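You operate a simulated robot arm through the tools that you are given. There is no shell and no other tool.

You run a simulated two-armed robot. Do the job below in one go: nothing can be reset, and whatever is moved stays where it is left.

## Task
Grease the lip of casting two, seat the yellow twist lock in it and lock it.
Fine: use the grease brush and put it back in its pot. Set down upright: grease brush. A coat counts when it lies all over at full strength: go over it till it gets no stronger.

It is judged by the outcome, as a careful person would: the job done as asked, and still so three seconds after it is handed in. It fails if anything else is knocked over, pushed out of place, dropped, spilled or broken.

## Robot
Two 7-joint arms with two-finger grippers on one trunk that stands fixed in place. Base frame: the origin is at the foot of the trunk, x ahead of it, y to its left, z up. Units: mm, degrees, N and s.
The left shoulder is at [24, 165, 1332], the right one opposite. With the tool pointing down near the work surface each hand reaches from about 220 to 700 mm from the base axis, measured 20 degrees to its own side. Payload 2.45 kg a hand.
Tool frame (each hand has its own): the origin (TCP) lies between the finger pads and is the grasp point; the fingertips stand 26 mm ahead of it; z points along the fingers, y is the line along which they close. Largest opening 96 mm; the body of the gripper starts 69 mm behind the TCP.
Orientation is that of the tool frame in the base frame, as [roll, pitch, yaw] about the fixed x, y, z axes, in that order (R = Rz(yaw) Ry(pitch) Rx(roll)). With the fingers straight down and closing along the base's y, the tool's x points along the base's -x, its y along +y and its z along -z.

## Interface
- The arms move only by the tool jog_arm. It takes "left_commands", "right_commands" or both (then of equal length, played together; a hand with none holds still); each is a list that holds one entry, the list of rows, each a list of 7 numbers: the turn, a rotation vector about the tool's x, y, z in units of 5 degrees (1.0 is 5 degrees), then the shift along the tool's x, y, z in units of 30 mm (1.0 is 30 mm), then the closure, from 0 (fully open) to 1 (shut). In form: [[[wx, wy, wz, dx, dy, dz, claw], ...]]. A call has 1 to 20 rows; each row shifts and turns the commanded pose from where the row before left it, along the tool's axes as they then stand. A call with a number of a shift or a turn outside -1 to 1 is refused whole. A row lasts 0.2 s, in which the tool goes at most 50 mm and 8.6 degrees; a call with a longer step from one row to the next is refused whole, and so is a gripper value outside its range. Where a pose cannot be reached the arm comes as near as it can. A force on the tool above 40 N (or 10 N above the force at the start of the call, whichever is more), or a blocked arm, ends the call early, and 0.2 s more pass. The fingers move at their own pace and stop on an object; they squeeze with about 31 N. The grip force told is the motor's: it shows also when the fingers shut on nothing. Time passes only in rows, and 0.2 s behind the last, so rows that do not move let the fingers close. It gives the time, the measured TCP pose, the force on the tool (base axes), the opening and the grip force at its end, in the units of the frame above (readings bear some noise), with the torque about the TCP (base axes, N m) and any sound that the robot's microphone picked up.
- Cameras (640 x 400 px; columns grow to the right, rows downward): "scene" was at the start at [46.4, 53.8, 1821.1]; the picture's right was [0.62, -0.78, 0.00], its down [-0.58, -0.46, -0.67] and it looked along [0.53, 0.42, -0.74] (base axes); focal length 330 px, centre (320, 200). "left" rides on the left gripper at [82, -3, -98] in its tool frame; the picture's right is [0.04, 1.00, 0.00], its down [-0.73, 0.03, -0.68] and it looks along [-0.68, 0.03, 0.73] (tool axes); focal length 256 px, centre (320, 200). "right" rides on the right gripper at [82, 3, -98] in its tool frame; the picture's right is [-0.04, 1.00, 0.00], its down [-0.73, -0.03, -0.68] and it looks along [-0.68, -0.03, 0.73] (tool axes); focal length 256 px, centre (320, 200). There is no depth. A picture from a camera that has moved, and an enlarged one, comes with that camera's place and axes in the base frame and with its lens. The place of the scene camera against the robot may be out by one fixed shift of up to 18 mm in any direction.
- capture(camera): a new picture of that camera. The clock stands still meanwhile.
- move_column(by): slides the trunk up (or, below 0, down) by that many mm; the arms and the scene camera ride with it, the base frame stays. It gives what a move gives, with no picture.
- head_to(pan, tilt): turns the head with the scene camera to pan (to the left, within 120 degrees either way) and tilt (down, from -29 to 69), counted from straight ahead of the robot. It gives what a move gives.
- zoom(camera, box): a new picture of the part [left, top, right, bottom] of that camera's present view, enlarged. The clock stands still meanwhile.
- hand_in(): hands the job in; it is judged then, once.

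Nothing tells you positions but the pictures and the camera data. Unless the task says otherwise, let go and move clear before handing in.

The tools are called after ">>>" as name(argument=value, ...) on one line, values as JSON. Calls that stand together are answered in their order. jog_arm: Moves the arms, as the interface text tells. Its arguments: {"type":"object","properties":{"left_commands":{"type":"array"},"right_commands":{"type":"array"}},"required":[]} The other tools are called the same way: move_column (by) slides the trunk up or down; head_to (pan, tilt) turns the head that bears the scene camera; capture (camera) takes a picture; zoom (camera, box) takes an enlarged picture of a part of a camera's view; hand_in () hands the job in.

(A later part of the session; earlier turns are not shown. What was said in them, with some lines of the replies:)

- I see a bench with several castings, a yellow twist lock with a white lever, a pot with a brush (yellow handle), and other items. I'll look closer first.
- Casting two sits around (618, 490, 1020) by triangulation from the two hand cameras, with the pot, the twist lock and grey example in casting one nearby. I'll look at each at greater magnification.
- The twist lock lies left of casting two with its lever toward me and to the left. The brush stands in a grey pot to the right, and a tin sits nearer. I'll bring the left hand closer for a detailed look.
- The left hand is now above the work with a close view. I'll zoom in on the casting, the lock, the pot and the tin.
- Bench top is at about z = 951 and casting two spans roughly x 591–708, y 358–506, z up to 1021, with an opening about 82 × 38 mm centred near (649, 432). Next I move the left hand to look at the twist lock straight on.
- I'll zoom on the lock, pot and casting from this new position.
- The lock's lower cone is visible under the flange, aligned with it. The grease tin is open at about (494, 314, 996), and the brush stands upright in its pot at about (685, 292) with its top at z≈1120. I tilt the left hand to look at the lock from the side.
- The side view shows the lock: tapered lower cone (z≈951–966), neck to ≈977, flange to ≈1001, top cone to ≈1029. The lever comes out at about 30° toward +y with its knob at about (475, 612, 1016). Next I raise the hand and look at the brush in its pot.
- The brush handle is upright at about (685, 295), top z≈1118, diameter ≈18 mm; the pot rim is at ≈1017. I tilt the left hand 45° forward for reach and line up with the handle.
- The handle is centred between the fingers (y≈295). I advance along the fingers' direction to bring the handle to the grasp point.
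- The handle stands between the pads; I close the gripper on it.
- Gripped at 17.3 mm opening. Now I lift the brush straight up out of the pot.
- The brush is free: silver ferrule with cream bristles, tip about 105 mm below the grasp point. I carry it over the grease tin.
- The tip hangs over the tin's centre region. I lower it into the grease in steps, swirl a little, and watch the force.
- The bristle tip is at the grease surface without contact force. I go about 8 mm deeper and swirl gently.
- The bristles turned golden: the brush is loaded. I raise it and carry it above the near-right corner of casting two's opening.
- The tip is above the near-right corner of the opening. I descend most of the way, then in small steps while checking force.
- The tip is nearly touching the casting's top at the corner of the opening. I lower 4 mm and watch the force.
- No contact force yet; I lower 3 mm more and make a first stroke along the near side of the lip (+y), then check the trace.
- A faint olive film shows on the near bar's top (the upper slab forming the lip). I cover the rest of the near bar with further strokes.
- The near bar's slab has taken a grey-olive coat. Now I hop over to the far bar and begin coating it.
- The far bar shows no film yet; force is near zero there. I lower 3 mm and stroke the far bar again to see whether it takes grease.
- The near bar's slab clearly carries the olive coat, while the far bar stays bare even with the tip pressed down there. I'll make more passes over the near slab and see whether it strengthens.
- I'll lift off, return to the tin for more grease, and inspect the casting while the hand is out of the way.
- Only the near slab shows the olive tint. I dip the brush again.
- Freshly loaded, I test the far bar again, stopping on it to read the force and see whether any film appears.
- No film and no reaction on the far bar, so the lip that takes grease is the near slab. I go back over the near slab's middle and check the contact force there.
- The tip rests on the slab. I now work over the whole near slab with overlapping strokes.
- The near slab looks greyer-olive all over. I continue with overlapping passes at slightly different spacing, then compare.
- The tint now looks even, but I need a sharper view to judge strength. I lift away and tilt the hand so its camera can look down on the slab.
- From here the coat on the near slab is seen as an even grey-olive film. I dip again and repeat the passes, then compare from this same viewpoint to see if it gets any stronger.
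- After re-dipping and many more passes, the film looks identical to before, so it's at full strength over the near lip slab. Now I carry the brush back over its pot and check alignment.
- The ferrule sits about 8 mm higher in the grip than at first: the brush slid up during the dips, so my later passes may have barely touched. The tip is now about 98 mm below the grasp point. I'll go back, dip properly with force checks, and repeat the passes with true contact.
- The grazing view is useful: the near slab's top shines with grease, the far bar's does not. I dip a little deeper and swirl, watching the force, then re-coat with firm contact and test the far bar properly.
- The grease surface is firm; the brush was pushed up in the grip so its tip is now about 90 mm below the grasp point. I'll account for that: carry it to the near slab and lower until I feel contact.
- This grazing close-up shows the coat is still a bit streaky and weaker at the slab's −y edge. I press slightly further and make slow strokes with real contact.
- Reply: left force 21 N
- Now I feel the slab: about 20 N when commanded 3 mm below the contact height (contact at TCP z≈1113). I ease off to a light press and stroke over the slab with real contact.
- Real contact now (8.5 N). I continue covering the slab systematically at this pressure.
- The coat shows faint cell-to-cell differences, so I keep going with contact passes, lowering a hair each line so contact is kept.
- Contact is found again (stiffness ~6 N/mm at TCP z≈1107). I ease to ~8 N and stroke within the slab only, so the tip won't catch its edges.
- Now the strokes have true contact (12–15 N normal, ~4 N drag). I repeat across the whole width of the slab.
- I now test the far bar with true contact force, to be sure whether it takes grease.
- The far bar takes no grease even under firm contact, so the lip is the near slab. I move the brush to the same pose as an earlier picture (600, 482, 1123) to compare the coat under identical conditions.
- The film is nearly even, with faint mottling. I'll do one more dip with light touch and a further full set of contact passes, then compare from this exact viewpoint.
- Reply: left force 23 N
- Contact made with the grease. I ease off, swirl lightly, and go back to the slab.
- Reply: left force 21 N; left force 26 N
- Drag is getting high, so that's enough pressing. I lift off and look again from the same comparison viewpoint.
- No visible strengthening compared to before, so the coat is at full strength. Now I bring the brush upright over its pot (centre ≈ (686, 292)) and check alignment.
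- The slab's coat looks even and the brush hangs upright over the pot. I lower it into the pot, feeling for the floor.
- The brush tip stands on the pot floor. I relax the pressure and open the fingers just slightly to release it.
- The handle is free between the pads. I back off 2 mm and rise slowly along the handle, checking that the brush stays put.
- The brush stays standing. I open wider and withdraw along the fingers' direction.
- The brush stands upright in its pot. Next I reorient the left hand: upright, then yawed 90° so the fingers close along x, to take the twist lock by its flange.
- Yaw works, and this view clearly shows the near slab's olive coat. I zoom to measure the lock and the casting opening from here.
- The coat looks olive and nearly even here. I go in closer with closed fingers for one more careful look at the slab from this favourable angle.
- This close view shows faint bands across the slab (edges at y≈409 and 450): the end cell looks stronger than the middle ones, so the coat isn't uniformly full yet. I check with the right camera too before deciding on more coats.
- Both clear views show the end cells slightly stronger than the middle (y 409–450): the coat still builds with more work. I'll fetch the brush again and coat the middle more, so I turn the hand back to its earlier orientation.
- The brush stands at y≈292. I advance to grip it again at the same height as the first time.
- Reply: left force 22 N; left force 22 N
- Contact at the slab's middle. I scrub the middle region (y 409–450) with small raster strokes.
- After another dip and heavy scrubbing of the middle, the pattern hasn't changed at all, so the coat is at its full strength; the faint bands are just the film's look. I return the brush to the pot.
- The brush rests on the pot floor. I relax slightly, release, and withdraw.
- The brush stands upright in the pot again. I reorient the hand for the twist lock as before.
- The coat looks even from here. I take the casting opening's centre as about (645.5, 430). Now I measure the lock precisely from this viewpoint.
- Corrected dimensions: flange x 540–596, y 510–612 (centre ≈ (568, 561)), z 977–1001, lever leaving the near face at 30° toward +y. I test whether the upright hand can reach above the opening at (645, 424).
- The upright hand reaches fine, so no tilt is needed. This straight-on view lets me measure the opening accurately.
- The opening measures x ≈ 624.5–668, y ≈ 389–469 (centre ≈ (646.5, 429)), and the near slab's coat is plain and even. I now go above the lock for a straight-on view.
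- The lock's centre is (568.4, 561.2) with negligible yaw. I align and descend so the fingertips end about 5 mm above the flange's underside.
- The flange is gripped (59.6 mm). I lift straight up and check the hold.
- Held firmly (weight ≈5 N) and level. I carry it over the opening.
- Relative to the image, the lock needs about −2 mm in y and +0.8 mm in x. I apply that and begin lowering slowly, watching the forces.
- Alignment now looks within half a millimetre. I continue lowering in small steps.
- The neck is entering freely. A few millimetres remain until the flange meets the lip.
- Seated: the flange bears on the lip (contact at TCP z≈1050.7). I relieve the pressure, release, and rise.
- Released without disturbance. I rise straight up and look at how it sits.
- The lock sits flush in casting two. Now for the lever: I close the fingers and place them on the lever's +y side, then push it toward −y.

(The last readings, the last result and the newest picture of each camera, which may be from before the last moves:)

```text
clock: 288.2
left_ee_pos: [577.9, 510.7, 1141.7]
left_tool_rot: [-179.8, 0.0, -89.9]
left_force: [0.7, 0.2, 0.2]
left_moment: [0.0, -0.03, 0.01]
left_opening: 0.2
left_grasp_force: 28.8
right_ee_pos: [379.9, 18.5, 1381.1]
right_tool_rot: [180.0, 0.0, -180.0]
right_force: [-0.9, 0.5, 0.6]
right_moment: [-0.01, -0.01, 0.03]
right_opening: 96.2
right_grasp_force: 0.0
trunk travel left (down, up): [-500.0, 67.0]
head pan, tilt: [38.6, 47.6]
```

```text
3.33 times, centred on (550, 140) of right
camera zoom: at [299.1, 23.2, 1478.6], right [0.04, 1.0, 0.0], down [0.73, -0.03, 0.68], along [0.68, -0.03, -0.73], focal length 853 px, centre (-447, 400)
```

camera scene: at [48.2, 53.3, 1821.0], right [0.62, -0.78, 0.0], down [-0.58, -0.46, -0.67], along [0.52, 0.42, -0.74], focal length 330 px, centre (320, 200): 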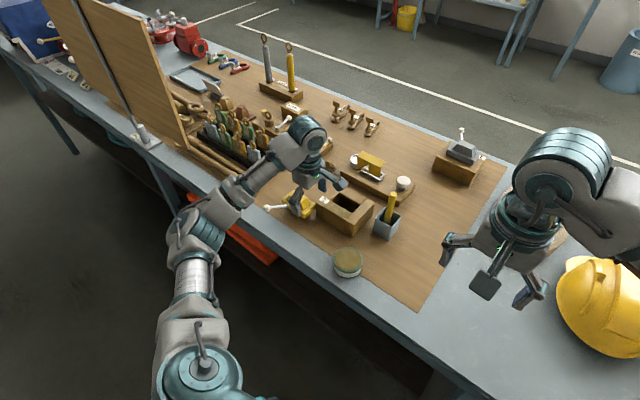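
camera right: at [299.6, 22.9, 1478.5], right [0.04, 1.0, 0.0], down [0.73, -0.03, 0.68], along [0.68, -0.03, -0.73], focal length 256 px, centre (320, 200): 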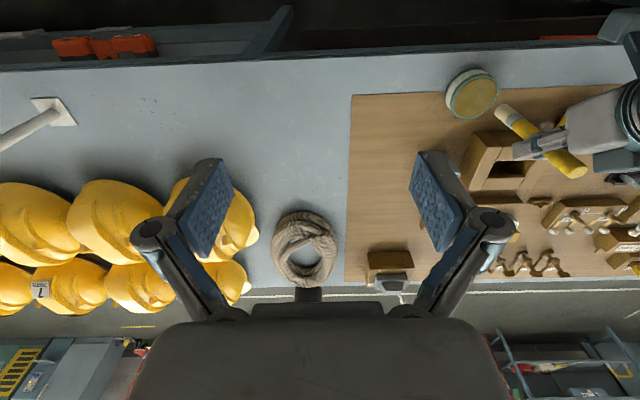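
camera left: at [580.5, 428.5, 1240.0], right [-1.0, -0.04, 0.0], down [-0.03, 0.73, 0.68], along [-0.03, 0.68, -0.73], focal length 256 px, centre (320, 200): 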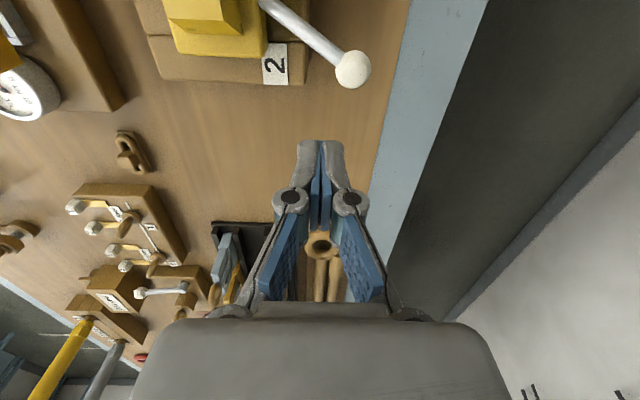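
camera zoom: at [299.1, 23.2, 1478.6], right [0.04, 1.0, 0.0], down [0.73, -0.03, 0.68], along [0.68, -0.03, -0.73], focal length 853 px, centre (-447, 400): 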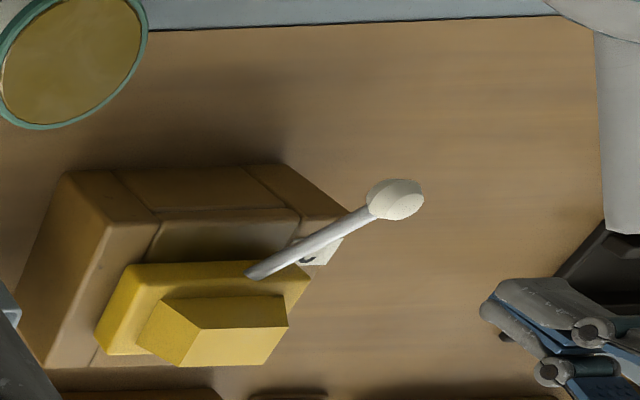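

The knob is at about (557, 479, 1060). I lower the closed fingers behind the lever and push slowly toward −y.

>>> jog_arm(left_commands=[[[0, 0, 0, 0, 0, 0.88, 1], [0, 0, 0, 0, 0, 0.88, 1], [0, 0, 0, 0, 0, 0.88, 1], [0, 0, 0, 0, 0, 0, 1], [0, 0, 0, 0, 0, 0, 1]]])

>>> capture(camera="left")

>>> zoom(camera="right", box=[470, 80, 630, 200])

```text
clock: 289.4
left_ee_pos: [580.8, 512.8, 1063.8]
left_tool_rot: [-179.8, 0.0, -89.9]
left_force: [0.1, 0.2, 0.3]
left_moment: [0.0, 0.01, -0.02]
left_opening: 0.0
left_grasp_force: 28.4
right_ee_pos: [380.7, 20.3, 1379.9]
right_tool_rot: [-180.0, 0.1, -180.0]
right_force: [0.9, -0.1, -0.9]
right_moment: [0.0, -0.01, -0.01]
right_opening: 95.7
right_grasp_force: 0.1
trunk travel left (down, up): [-500.0, 67.0]
head pan, tilt: [38.6, 47.6]
```

```text
taken
camera left: at [582.7, 430.5, 1161.1], right [-1.0, -0.04, 0.0], down [-0.03, 0.73, 0.68], along [-0.03, 0.68, -0.73], focal length 256 px, centre (320, 200)
```

left: 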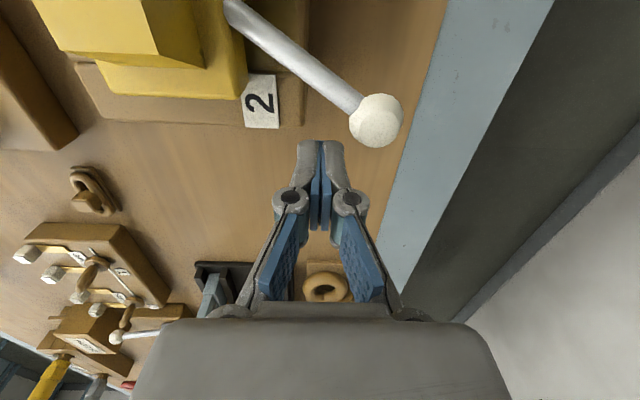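

```text
3.33 times, centred on (550, 140) of right
camera zoom: at [298.9, 23.1, 1478.7], right [0.04, 1.0, 0.0], down [0.73, -0.03, 0.68], along [0.68, -0.03, -0.73], focal length 853 px, centre (-447, 400)
```

zoom: 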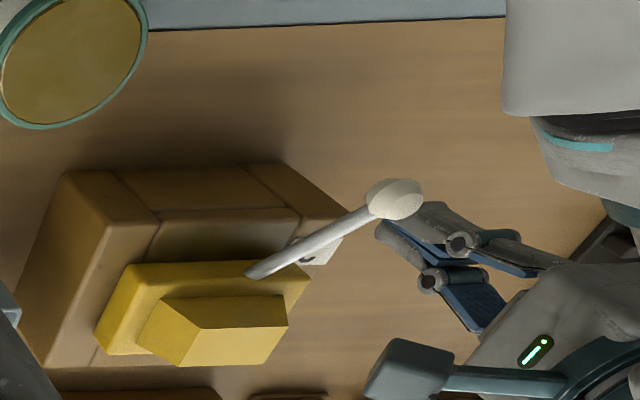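

>>> jog_arm(left_commands=[[[0, 0, 0, 0.333, 0, 0, 1], [0, 0, 0, 0.333, 0, 0, 1], [0, 0, 0, 0.25, 0, 0, 1], [0, 0, 0, 0.25, 0, 0, 1], [0, 0, 0, 0.25, 0, 0, 1], [0, 0, 0, 0, 0, 0, 1]]])

>>> zoom(camera="right", box=[470, 80, 630, 200])

>>> capture(camera="left")

```text
clock: 290.8
left_ee_pos: [579.7, 467.5, 1060.7]
left_tool_rot: [-180.0, 0.0, -89.9]
left_force: [1.0, 0.6, -0.4]
left_moment: [0.01, 0.01, 0.02]
left_opening: 0.1
left_grasp_force: 28.2
right_ee_pos: [380.0, 19.6, 1380.7]
right_tool_rot: [-179.9, 0.1, -180.0]
right_force: [-0.4, -0.2, -0.5]
right_moment: [-0.05, -0.02, 0.0]
right_opening: 96.2
right_grasp_force: 0.0
trunk travel left (down, up): [-500.0, 67.0]
head pan, tilt: [38.6, 47.6]
```

```text
3.33 times, centred on (550, 140) of right
camera zoom: at [298.9, 23.4, 1478.7], right [0.04, 1.0, 0.0], down [0.73, -0.03, 0.68], along [0.68, -0.03, -0.73], focal length 853 px, centre (-447, 400)
```

zoom: 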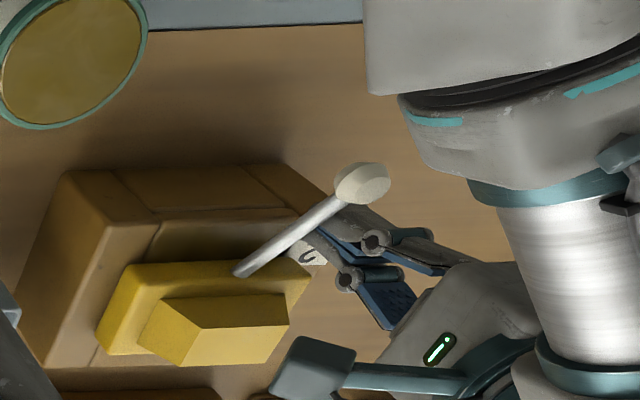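

```text
taken
camera left: at [581.0, 385.9, 1159.1], right [-1.0, -0.04, 0.0], down [-0.03, 0.73, 0.68], along [-0.03, 0.68, -0.73], focal length 256 px, centre (320, 200)
```

left: 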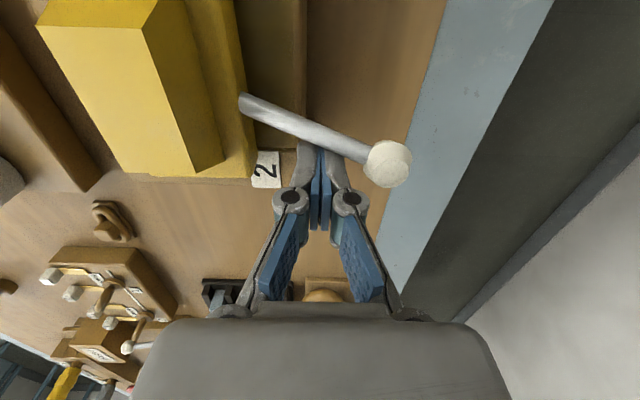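

The lever swings easily with the finger. I continue pushing.

>>> jog_arm(left_commands=[[[0, 0, 0, 0.25, 0, 0, 1], [0, 0, 0, 0.25, 0, 0, 1], [0, 0, 0, 0.25, 0, 0, 1], [0, 0, 0, 0.25, 0, 0, 1], [0, 0, 0, 0.25, 0, 0, 1], [0, 0, 0, 0, 0, 0, 1]]])

>>> capture(camera="left")

>>> zoom(camera="right", box=[460, 80, 620, 200])

```text
clock: 292.2
left_ee_pos: [578.1, 430.8, 1060.6]
left_tool_rot: [-179.9, 0.0, -89.8]
left_force: [1.4, 0.9, 0.6]
left_moment: [0.03, -0.01, 0.02]
left_opening: 0.2
left_grasp_force: 28.5
right_ee_pos: [379.8, 19.8, 1380.6]
right_tool_rot: [-179.9, 0.2, -180.0]
right_force: [-0.6, -0.2, -0.4]
right_moment: [0.02, 0.01, 0.0]
right_opening: 95.9
right_grasp_force: 0.0
trunk travel left (down, up): [-500.0, 67.0]
head pan, tilt: [38.6, 47.6]
```

```text
taken
camera left: at [580.6, 348.6, 1158.8], right [-1.0, -0.04, 0.0], down [-0.03, 0.73, 0.68], along [-0.03, 0.68, -0.73], focal length 256 px, centre (320, 200)
```

left: 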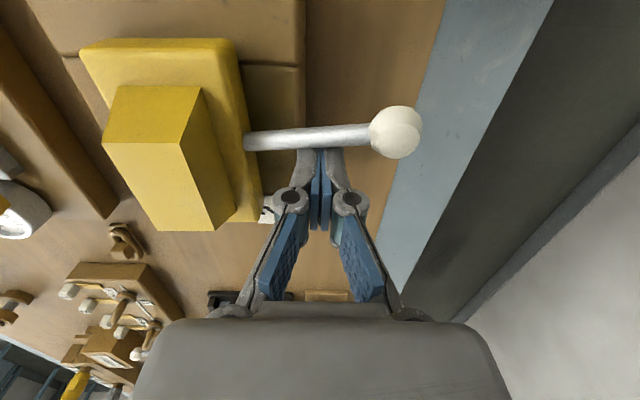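

```text
3.33 times, centred on (540, 140) of right
camera zoom: at [298.9, 23.3, 1478.7], right [0.04, 1.0, 0.0], down [0.73, -0.03, 0.68], along [0.68, -0.03, -0.73], focal length 853 px, centre (-413, 400)
```

zoom: 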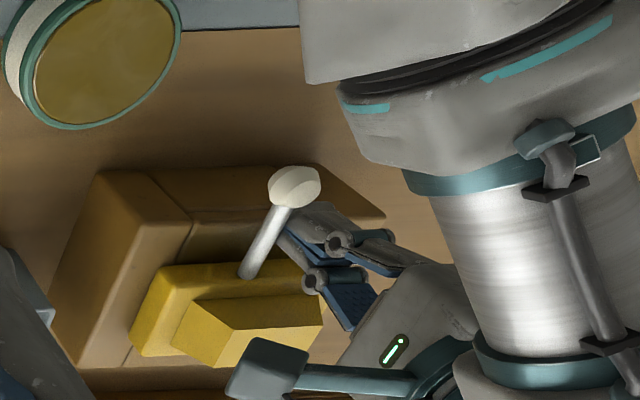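

>>> jog_arm(left_commands=[[[0, 0, 0, 0.2, 0, 0, 1], [0, 0, 0, 0.2, 0, 0, 1], [0, 0, 0, 0.2, 0, 0, 1], [0, 0, 0, 0, 0, 0, 1]]])

>>> jog_arm(left_commands=[[[0, 0, 0, 0.15, 0, 0, 1], [0, 0, 0, 0.15, 0, 0, 1], [0, 0, 0, 0, 0, 0, 1]]])

>>> capture(camera="left")

>>> zoom(camera="right", box=[460, 80, 620, 200])

```text
clock: 293.2
left_ee_pos: [578.1, 412.2, 1060.9]
left_tool_rot: [-179.9, 0.0, -89.9]
left_force: [-0.1, 0.1, -0.2]
left_moment: [0.01, 0.01, -0.01]
left_opening: 0.0
left_grasp_force: 28.6
right_ee_pos: [380.4, 18.9, 1380.5]
right_tool_rot: [180.0, 0.1, -180.0]
right_force: [0.5, 0.4, -0.5]
right_moment: [0.0, 0.01, 0.02]
right_opening: 96.1
right_grasp_force: 0.1
trunk travel left (down, up): [-500.0, 67.0]
head pan, tilt: [38.6, 47.6]
```

```text
clock: 294.0
left_ee_pos: [577.7, 405.8, 1060.2]
left_tool_rot: [-179.9, -0.1, -89.9]
left_force: [-2.2, 12.9, 2.3]
left_moment: [0.14, 0.04, 0.11]
left_opening: 0.0
left_grasp_force: 28.6
right_ee_pos: [379.2, 23.4, 1380.6]
right_tool_rot: [180.0, 0.0, -179.8]
right_force: [-0.3, 0.0, -0.7]
right_moment: [0.01, 0.01, 0.03]
right_opening: 95.9
right_grasp_force: 0.2
trunk travel left (down, up): [-500.0, 67.0]
head pan, tilt: [38.6, 47.6]
```

```text
taken
camera left: at [580.4, 325.3, 1158.7], right [-1.0, -0.04, 0.0], down [-0.03, 0.73, 0.68], along [-0.03, 0.68, -0.73], focal length 256 px, centre (320, 200)
```

left: 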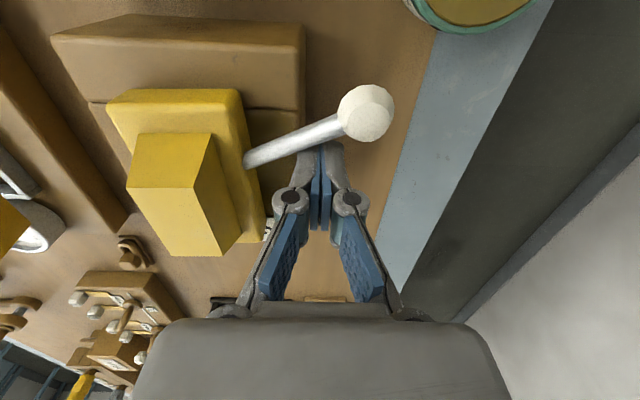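

```text
3.33 times, centred on (540, 140) of right
camera zoom: at [298.3, 26.8, 1478.8], right [0.04, 1.0, 0.0], down [0.73, -0.03, 0.68], along [0.68, -0.03, -0.73], focal length 853 px, centre (-413, 400)
```

zoom: 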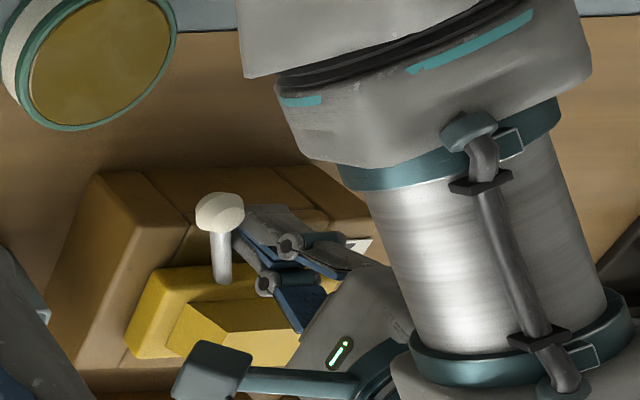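

The lever met a stop (13 N) at about −30°, mirroring the grey example. I check the picture for the flange and casting alignment.

>>> zoom(camera="left", box=[40, 10, 420, 260])

>>> zoom(camera="scene", box=[270, 140, 410, 260])

```text
1.60 times, centred on (230, 135) of left
camera zoom: at [580.4, 325.3, 1158.7], right [-1.0, -0.04, 0.0], down [-0.03, 0.73, 0.68], along [-0.03, 0.68, -0.73], focal length 410 px, centre (464, 304)
```

zoom: 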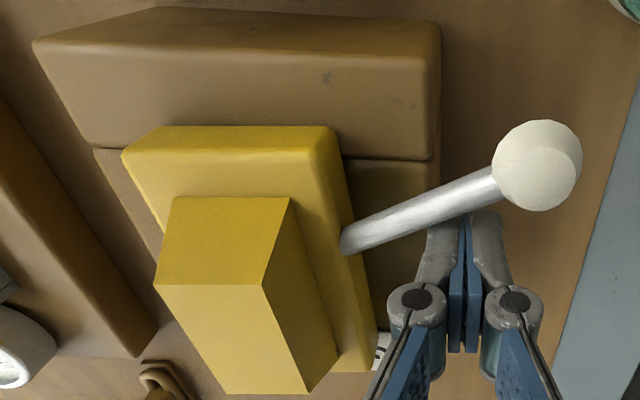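

```text
3.33 times, centred on (340, 200) of scene
camera zoom: at [47.9, 59.6, 1820.9], right [0.62, -0.78, 0.0], down [-0.58, -0.47, -0.67], along [0.52, 0.42, -0.74], focal length 1101 px, centre (253, 200)
```

zoom: 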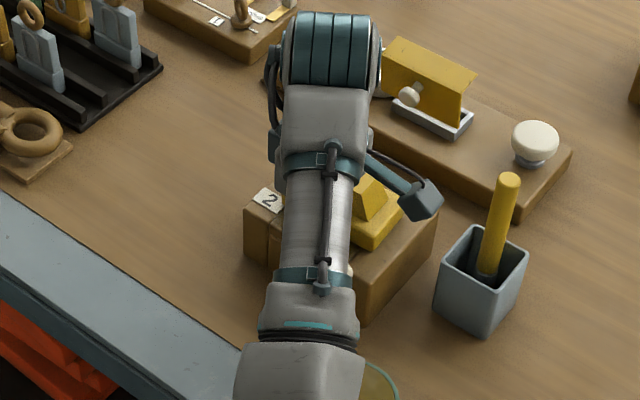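

>>> jog_arm(left_commands=[[[0, 0, 0, 0.08, 0, 0, 1], [0, 0, 0, 0, 0, 0, 1]]])

>>> jog_arm(left_commands=[[[0, 0, 0, -0.3, 0, 0, 1], [0, 0, 0, -0.5, 0, 0, 1], [0, 0, 0, 0, 0, -0.8, 1], [0, 0, 0, 0, 0, -0.9, 1], [0, 0, 0, 0, 0, -0.9, 1], [0, 0, 0, 0, 0, -0.9, 1], [0, 0, 0, -0.8, 0.6, -0.2, 1], [0, 0, 0, -0.8, 0.6, -0.2, 1], [0, 0, 0, -0.8, 0.6, 0, 1], [0, 0, 0, -0.8, 0.6, 0, 1], [0, 0, 0, -0.8, 0.6, 0, 1], [0, 0, 0, 0, 0, 0, 1]]])

>>> capture(camera="scene")

>>> zoom(camera="scene", box=[290, 160, 410, 260])

>>> zoom(camera="right", box=[450, 80, 610, 200])

```text
clock: 294.6
left_ee_pos: [577.1, 405.1, 1061.3]
left_tool_rot: [-179.9, -0.1, -89.7]
left_force: [-2.1, 24.4, 2.3]
left_moment: [0.33, 0.01, 0.23]
left_opening: 0.0
left_grasp_force: 28.4
right_ee_pos: [380.0, 23.6, 1381.1]
right_tool_rot: [-179.9, 0.1, -180.0]
right_force: [-0.3, 0.0, 0.3]
right_moment: [-0.02, 0.04, -0.01]
right_opening: 95.9
right_grasp_force: 0.1
trunk travel left (down, up): [-500.0, 67.0]
head pan, tilt: [38.6, 47.6]
```

```text
clock: 297.2
left_ee_pos: [487.7, 543.3, 1178.6]
left_tool_rot: [-179.8, 0.1, -89.9]
left_force: [0.5, -0.7, 0.2]
left_moment: [-0.04, 0.0, -0.01]
left_opening: 0.3
left_grasp_force: 28.7
right_ee_pos: [381.3, 19.2, 1380.3]
right_tool_rot: [179.9, 0.0, -179.8]
right_force: [0.0, -0.6, -0.9]
right_moment: [0.04, 0.02, 0.02]
right_opening: 96.2
right_grasp_force: 0.0
trunk travel left (down, up): [-500.0, 67.0]
head pan, tilt: [38.6, 47.6]
```

```text
taken
camera scene: at [49.0, 47.5, 1821.2], right [0.62, -0.78, 0.0], down [-0.58, -0.46, -0.67], along [0.52, 0.42, -0.74], focal length 330 px, centre (320, 200)
```

scene: 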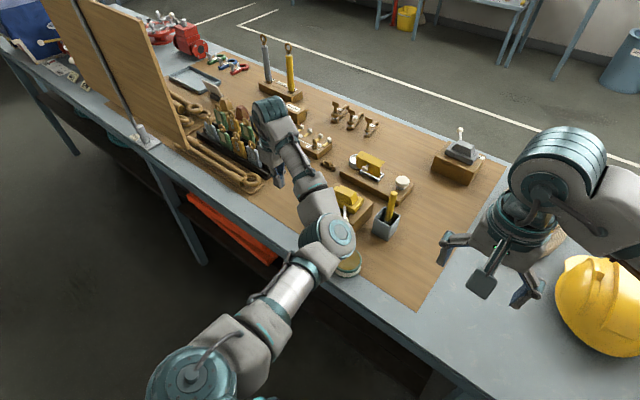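

```text
4.00 times, centred on (350, 210) of scene
camera zoom: at [49.0, 47.5, 1821.2], right [0.62, -0.78, 0.0], down [-0.58, -0.46, -0.67], along [0.52, 0.42, -0.74], focal length 1322 px, centre (200, 160)
```

zoom: 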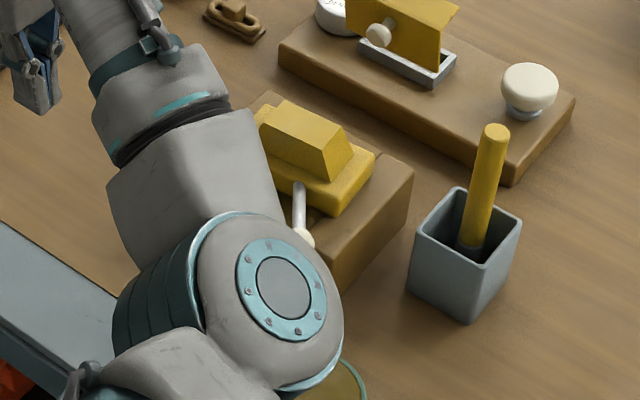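

```text
3.33 times, centred on (530, 140) of right
camera zoom: at [299.0, 21.9, 1478.6], right [0.04, 1.0, 0.0], down [0.73, -0.03, 0.68], along [0.68, -0.03, -0.73], focal length 853 px, centre (-380, 400)
```

zoom: 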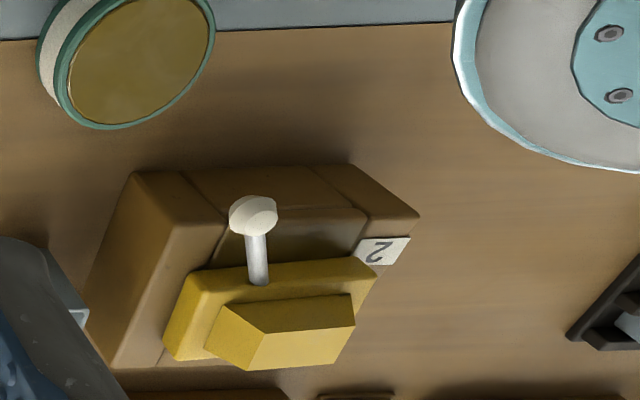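

The lever hit a hard stop (no motion at 24 N) and stays there, matching the grey example's mirrored position. I withdraw the arm upward, clear of everything, and inspect the whole bench.

>>> jog_arm(left_commands=[[[0, 0, 0, 0.1, 0.2, -0.97, 0.5], [0, 0, 0, 0.26, 0.585, -0.97, 0], [0, 0, 0, 0.26, 0.585, -0.97, 0], [0, 0, 0, 0.26, 0.585, -0.97, 0], [0, 0, 0, 0.26, 0.585, -0.97, 0], [0, 0, 0, 0.26, 0.585, -0.97, 0], [0, 0, 0, 0.26, 0.585, -0.97, 0], [0, 0, 0, 0.26, 0.585, -0.97, 0], [0, 0, 0, 0.26, 0.585, -0.97, 0], [0, 0, 0, 0, 0, 0, 0], [0, 0, 0, 0, 0, 0, 0]]])

>>> capture(camera="scene")

>>> zoom(camera="scene", box=[290, 160, 420, 290])

>>> zoom(camera="right", box=[440, 50, 600, 200])

>>> capture(camera="left")

```text
clock: 299.6
left_ee_pos: [342.5, 481.2, 1439.9]
left_tool_rot: [180.0, -0.1, -90.0]
left_force: [-0.5, -0.2, -0.2]
left_moment: [-0.01, 0.01, 0.0]
left_opening: 96.0
left_grasp_force: 0.0
right_ee_pos: [381.7, 22.6, 1380.6]
right_tool_rot: [180.0, 0.0, 180.0]
right_force: [0.7, 0.1, 0.1]
right_moment: [-0.03, 0.0, -0.01]
right_opening: 95.8
right_grasp_force: 0.0
trunk travel left (down, up): [-500.0, 67.0]
head pan, tilt: [38.6, 47.6]
```

```text
taken
camera scene: at [49.5, 55.6, 1820.9], right [0.62, -0.78, 0.0], down [-0.58, -0.46, -0.67], along [0.52, 0.42, -0.74], focal length 330 px, centre (320, 200)
```

scene: 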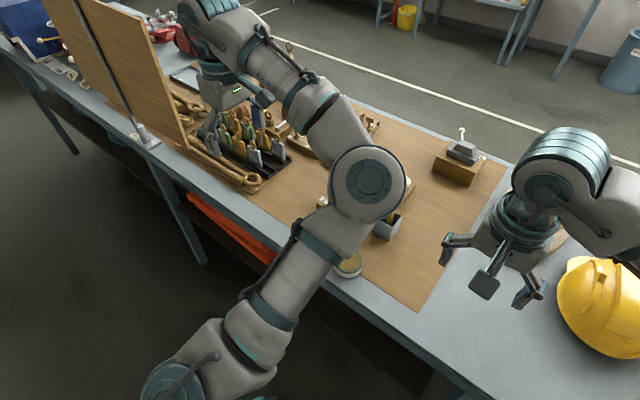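

```text
3.08 times, centred on (355, 225) of scene
camera zoom: at [49.5, 55.6, 1820.9], right [0.62, -0.78, 0.0], down [-0.58, -0.46, -0.67], along [0.52, 0.42, -0.74], focal length 1017 px, centre (212, 123)
```

zoom: 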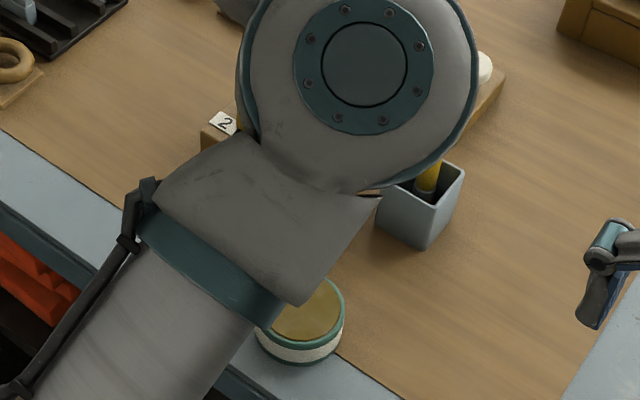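

```text
2.67 times, centred on (520, 125) of right
camera zoom: at [300.0, 26.0, 1478.4], right [0.04, 1.0, 0.0], down [0.73, -0.03, 0.68], along [0.68, -0.03, -0.73], focal length 683 px, centre (-213, 400)
```

zoom: 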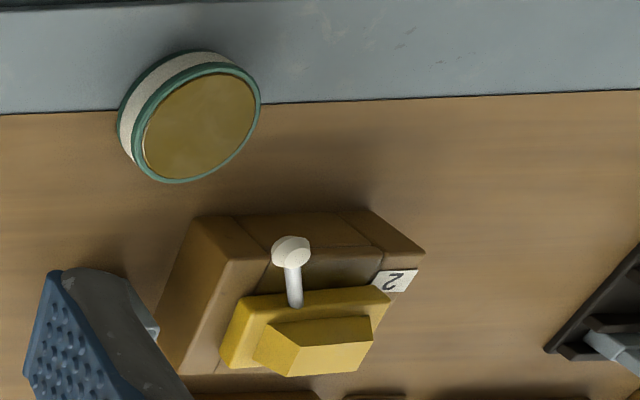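

```text
taken
camera left: at [345.0, 401.2, 1536.7], right [-1.0, -0.04, 0.0], down [-0.03, 0.73, 0.68], along [-0.03, 0.68, -0.74], focal length 256 px, centre (320, 200)
```

left: 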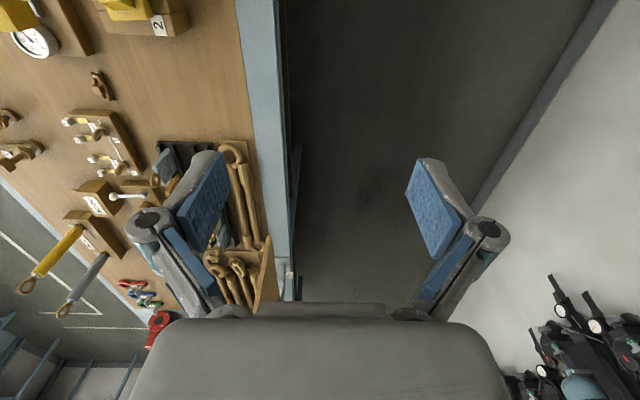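

The elbow blocks the head camera's view; I turn the hand back to its starting yaw so I can see the final state clearly.

>>> jog_arm(left_commands=[[[0, 0, 1, 0, 0, 0, 0], [0, 0, 1, 0, 0, 0, 0], [0, 0, 1, 0, 0, 0, 0], [0, 0, 1, 0, 0, 0, 0], [0, 0, 1, 0, 0, 0, 0], [0, 0, 1, 0, 0, 0, 0], [0, 0, 1, 0, 0, 0, 0], [0, 0, 1, 0, 0, 0, 0], [0, 0, 1, 0, 0, 0, 0], [0, 0, 1, 0, 0, 0, 0], [0, 0, 1, 0, 0, 0, 0], [0, 0, 1, 0, 0, 0, 0], [0, 0, 1, 0, 0, 0, 0], [0, 0, 1, 0, 0, 0, 0], [0, 0, 1, 0, 0, 0, 0], [0, 0, 1, 0, 0, 0, 0], [0, 0, 1, 0, 0, 0, 0], [0, 0, 1, 0, 0, 0, 0], [0, 0, 0, 0, 0, 0, 0]]])

>>> capture(camera="scene")

>>> zoom(camera="left", box=[180, 60, 420, 290])

>>> capture(camera="left")

```text
clock: 303.6
left_ee_pos: [340.6, 479.4, 1440.5]
left_tool_rot: [-180.0, 0.1, 180.0]
left_force: [0.1, -0.3, 0.3]
left_moment: [-0.02, -0.02, -0.04]
left_opening: 96.1
left_grasp_force: 0.0
right_ee_pos: [380.3, 19.0, 1381.1]
right_tool_rot: [-179.9, 0.0, -180.0]
right_force: [0.2, -0.3, -0.1]
right_moment: [0.01, 0.0, 0.0]
right_opening: 96.0
right_grasp_force: 0.0
trunk travel left (down, up): [-500.0, 67.0]
head pan, tilt: [38.6, 47.6]
```

```text
taken
camera scene: at [48.1, 51.1, 1821.1], right [0.62, -0.78, 0.0], down [-0.58, -0.46, -0.67], along [0.52, 0.42, -0.74], focal length 330 px, centre (320, 200)
```

scene: 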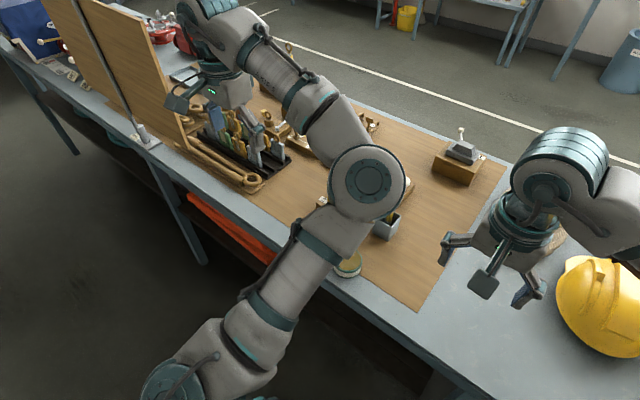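

```text
1.74 times, centred on (300, 175) of left
camera zoom: at [258.3, 476.1, 1538.4], right [-0.04, 1.0, 0.0], down [0.73, 0.03, 0.68], along [0.68, 0.03, -0.73], focal length 445 px, centre (355, 244)
```

zoom: 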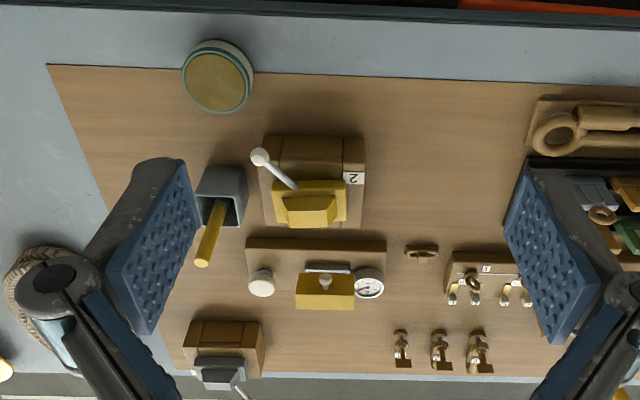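

```text
taken
camera left: at [258.3, 476.1, 1538.4], right [-0.04, 1.0, 0.0], down [0.73, 0.03, 0.68], along [0.68, 0.03, -0.73], focal length 256 px, centre (320, 200)
```

left: 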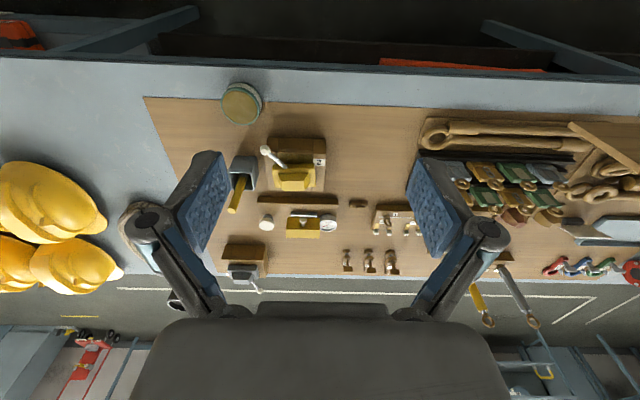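

>>> zoom(camera="left", box=[215, 125, 345, 225])

>>> zoom(camera="left", box=[200, 225, 290, 300])

>>> zoom(camera="right", box=[470, 100, 570, 200])

```text
4.00 times, centred on (280, 175) of left
camera zoom: at [258.3, 476.1, 1538.4], right [-0.04, 1.0, 0.0], down [0.73, 0.03, 0.68], along [0.68, 0.03, -0.73], focal length 1024 px, centre (480, 300)
```

zoom: 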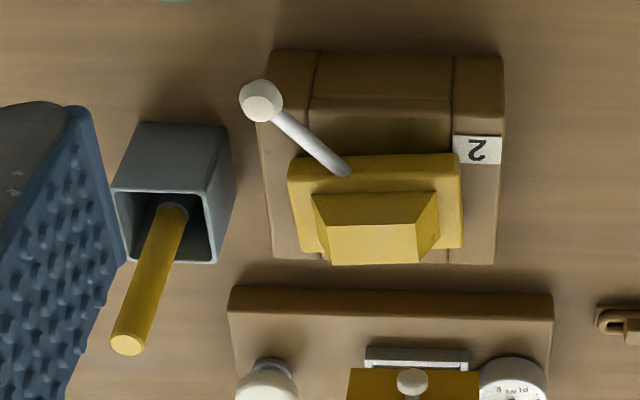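

```text
5.33 times, centred on (245, 262) of left
camera zoom: at [258.3, 476.1, 1538.4], right [-0.04, 1.0, 0.0], down [0.73, 0.03, 0.68], along [0.68, 0.03, -0.73], focal length 1365 px, centre (720, -133)
```

zoom: 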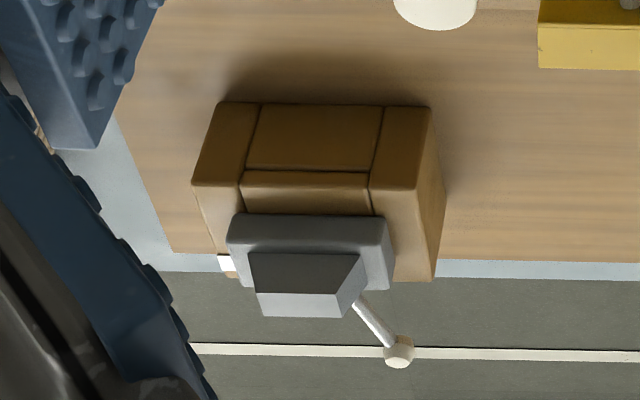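

```text
4.00 times, centred on (520, 150) of right
camera zoom: at [298.9, 23.2, 1478.7], right [0.04, 1.0, 0.0], down [0.73, -0.03, 0.68], along [0.68, -0.03, -0.73], focal length 1024 px, centre (-480, 400)
```

zoom: 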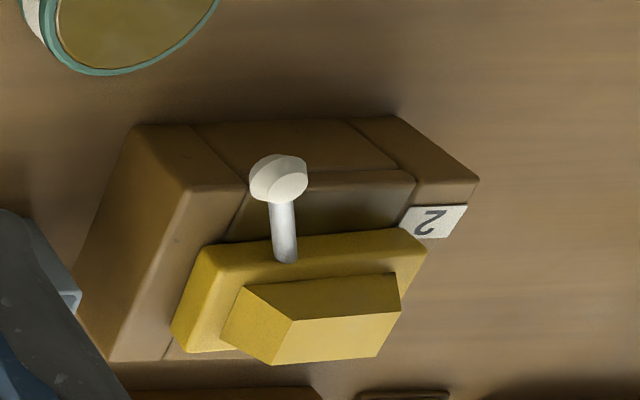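

Everything checks out. The yellow lock is seated flush in casting two with its lever at the stop, matching the grey example. The lip is coated, the brush stands upright in its pot, and nothing else has moved. Both hands are clear, so I hand in the job.

>>> hand_in()

```text
The job is handed in.
```

The job is handed in: casting two's lip is greased, the yellow twist lock is seated in it and locked, and the brush is back upright in its pot.

- **Grease:** Only the near bar of casting two's opening took grease; the far bar stayed bare even under firm contact, so I treated the near bar as the lip. I re-dipped the brush and kept going until further passes made no visible difference. Faint bands remained across the coat after a final heavy scrub. I took them to be the look of the film, but I could only judge its strength by eye.
- **Twist lock:** It went in without forcing and the flange sits flush on the lip. I turned the lever about 60° until it hit a hard stop that held at 24 N. It now mirrors the lever on the grey lock in casting one. I heard no click, so the stop and that match are my evidence that it is locked.
- **Everything else:** In the last pictures nothing was knocked over or out of place, and both hands were clear of the bench.
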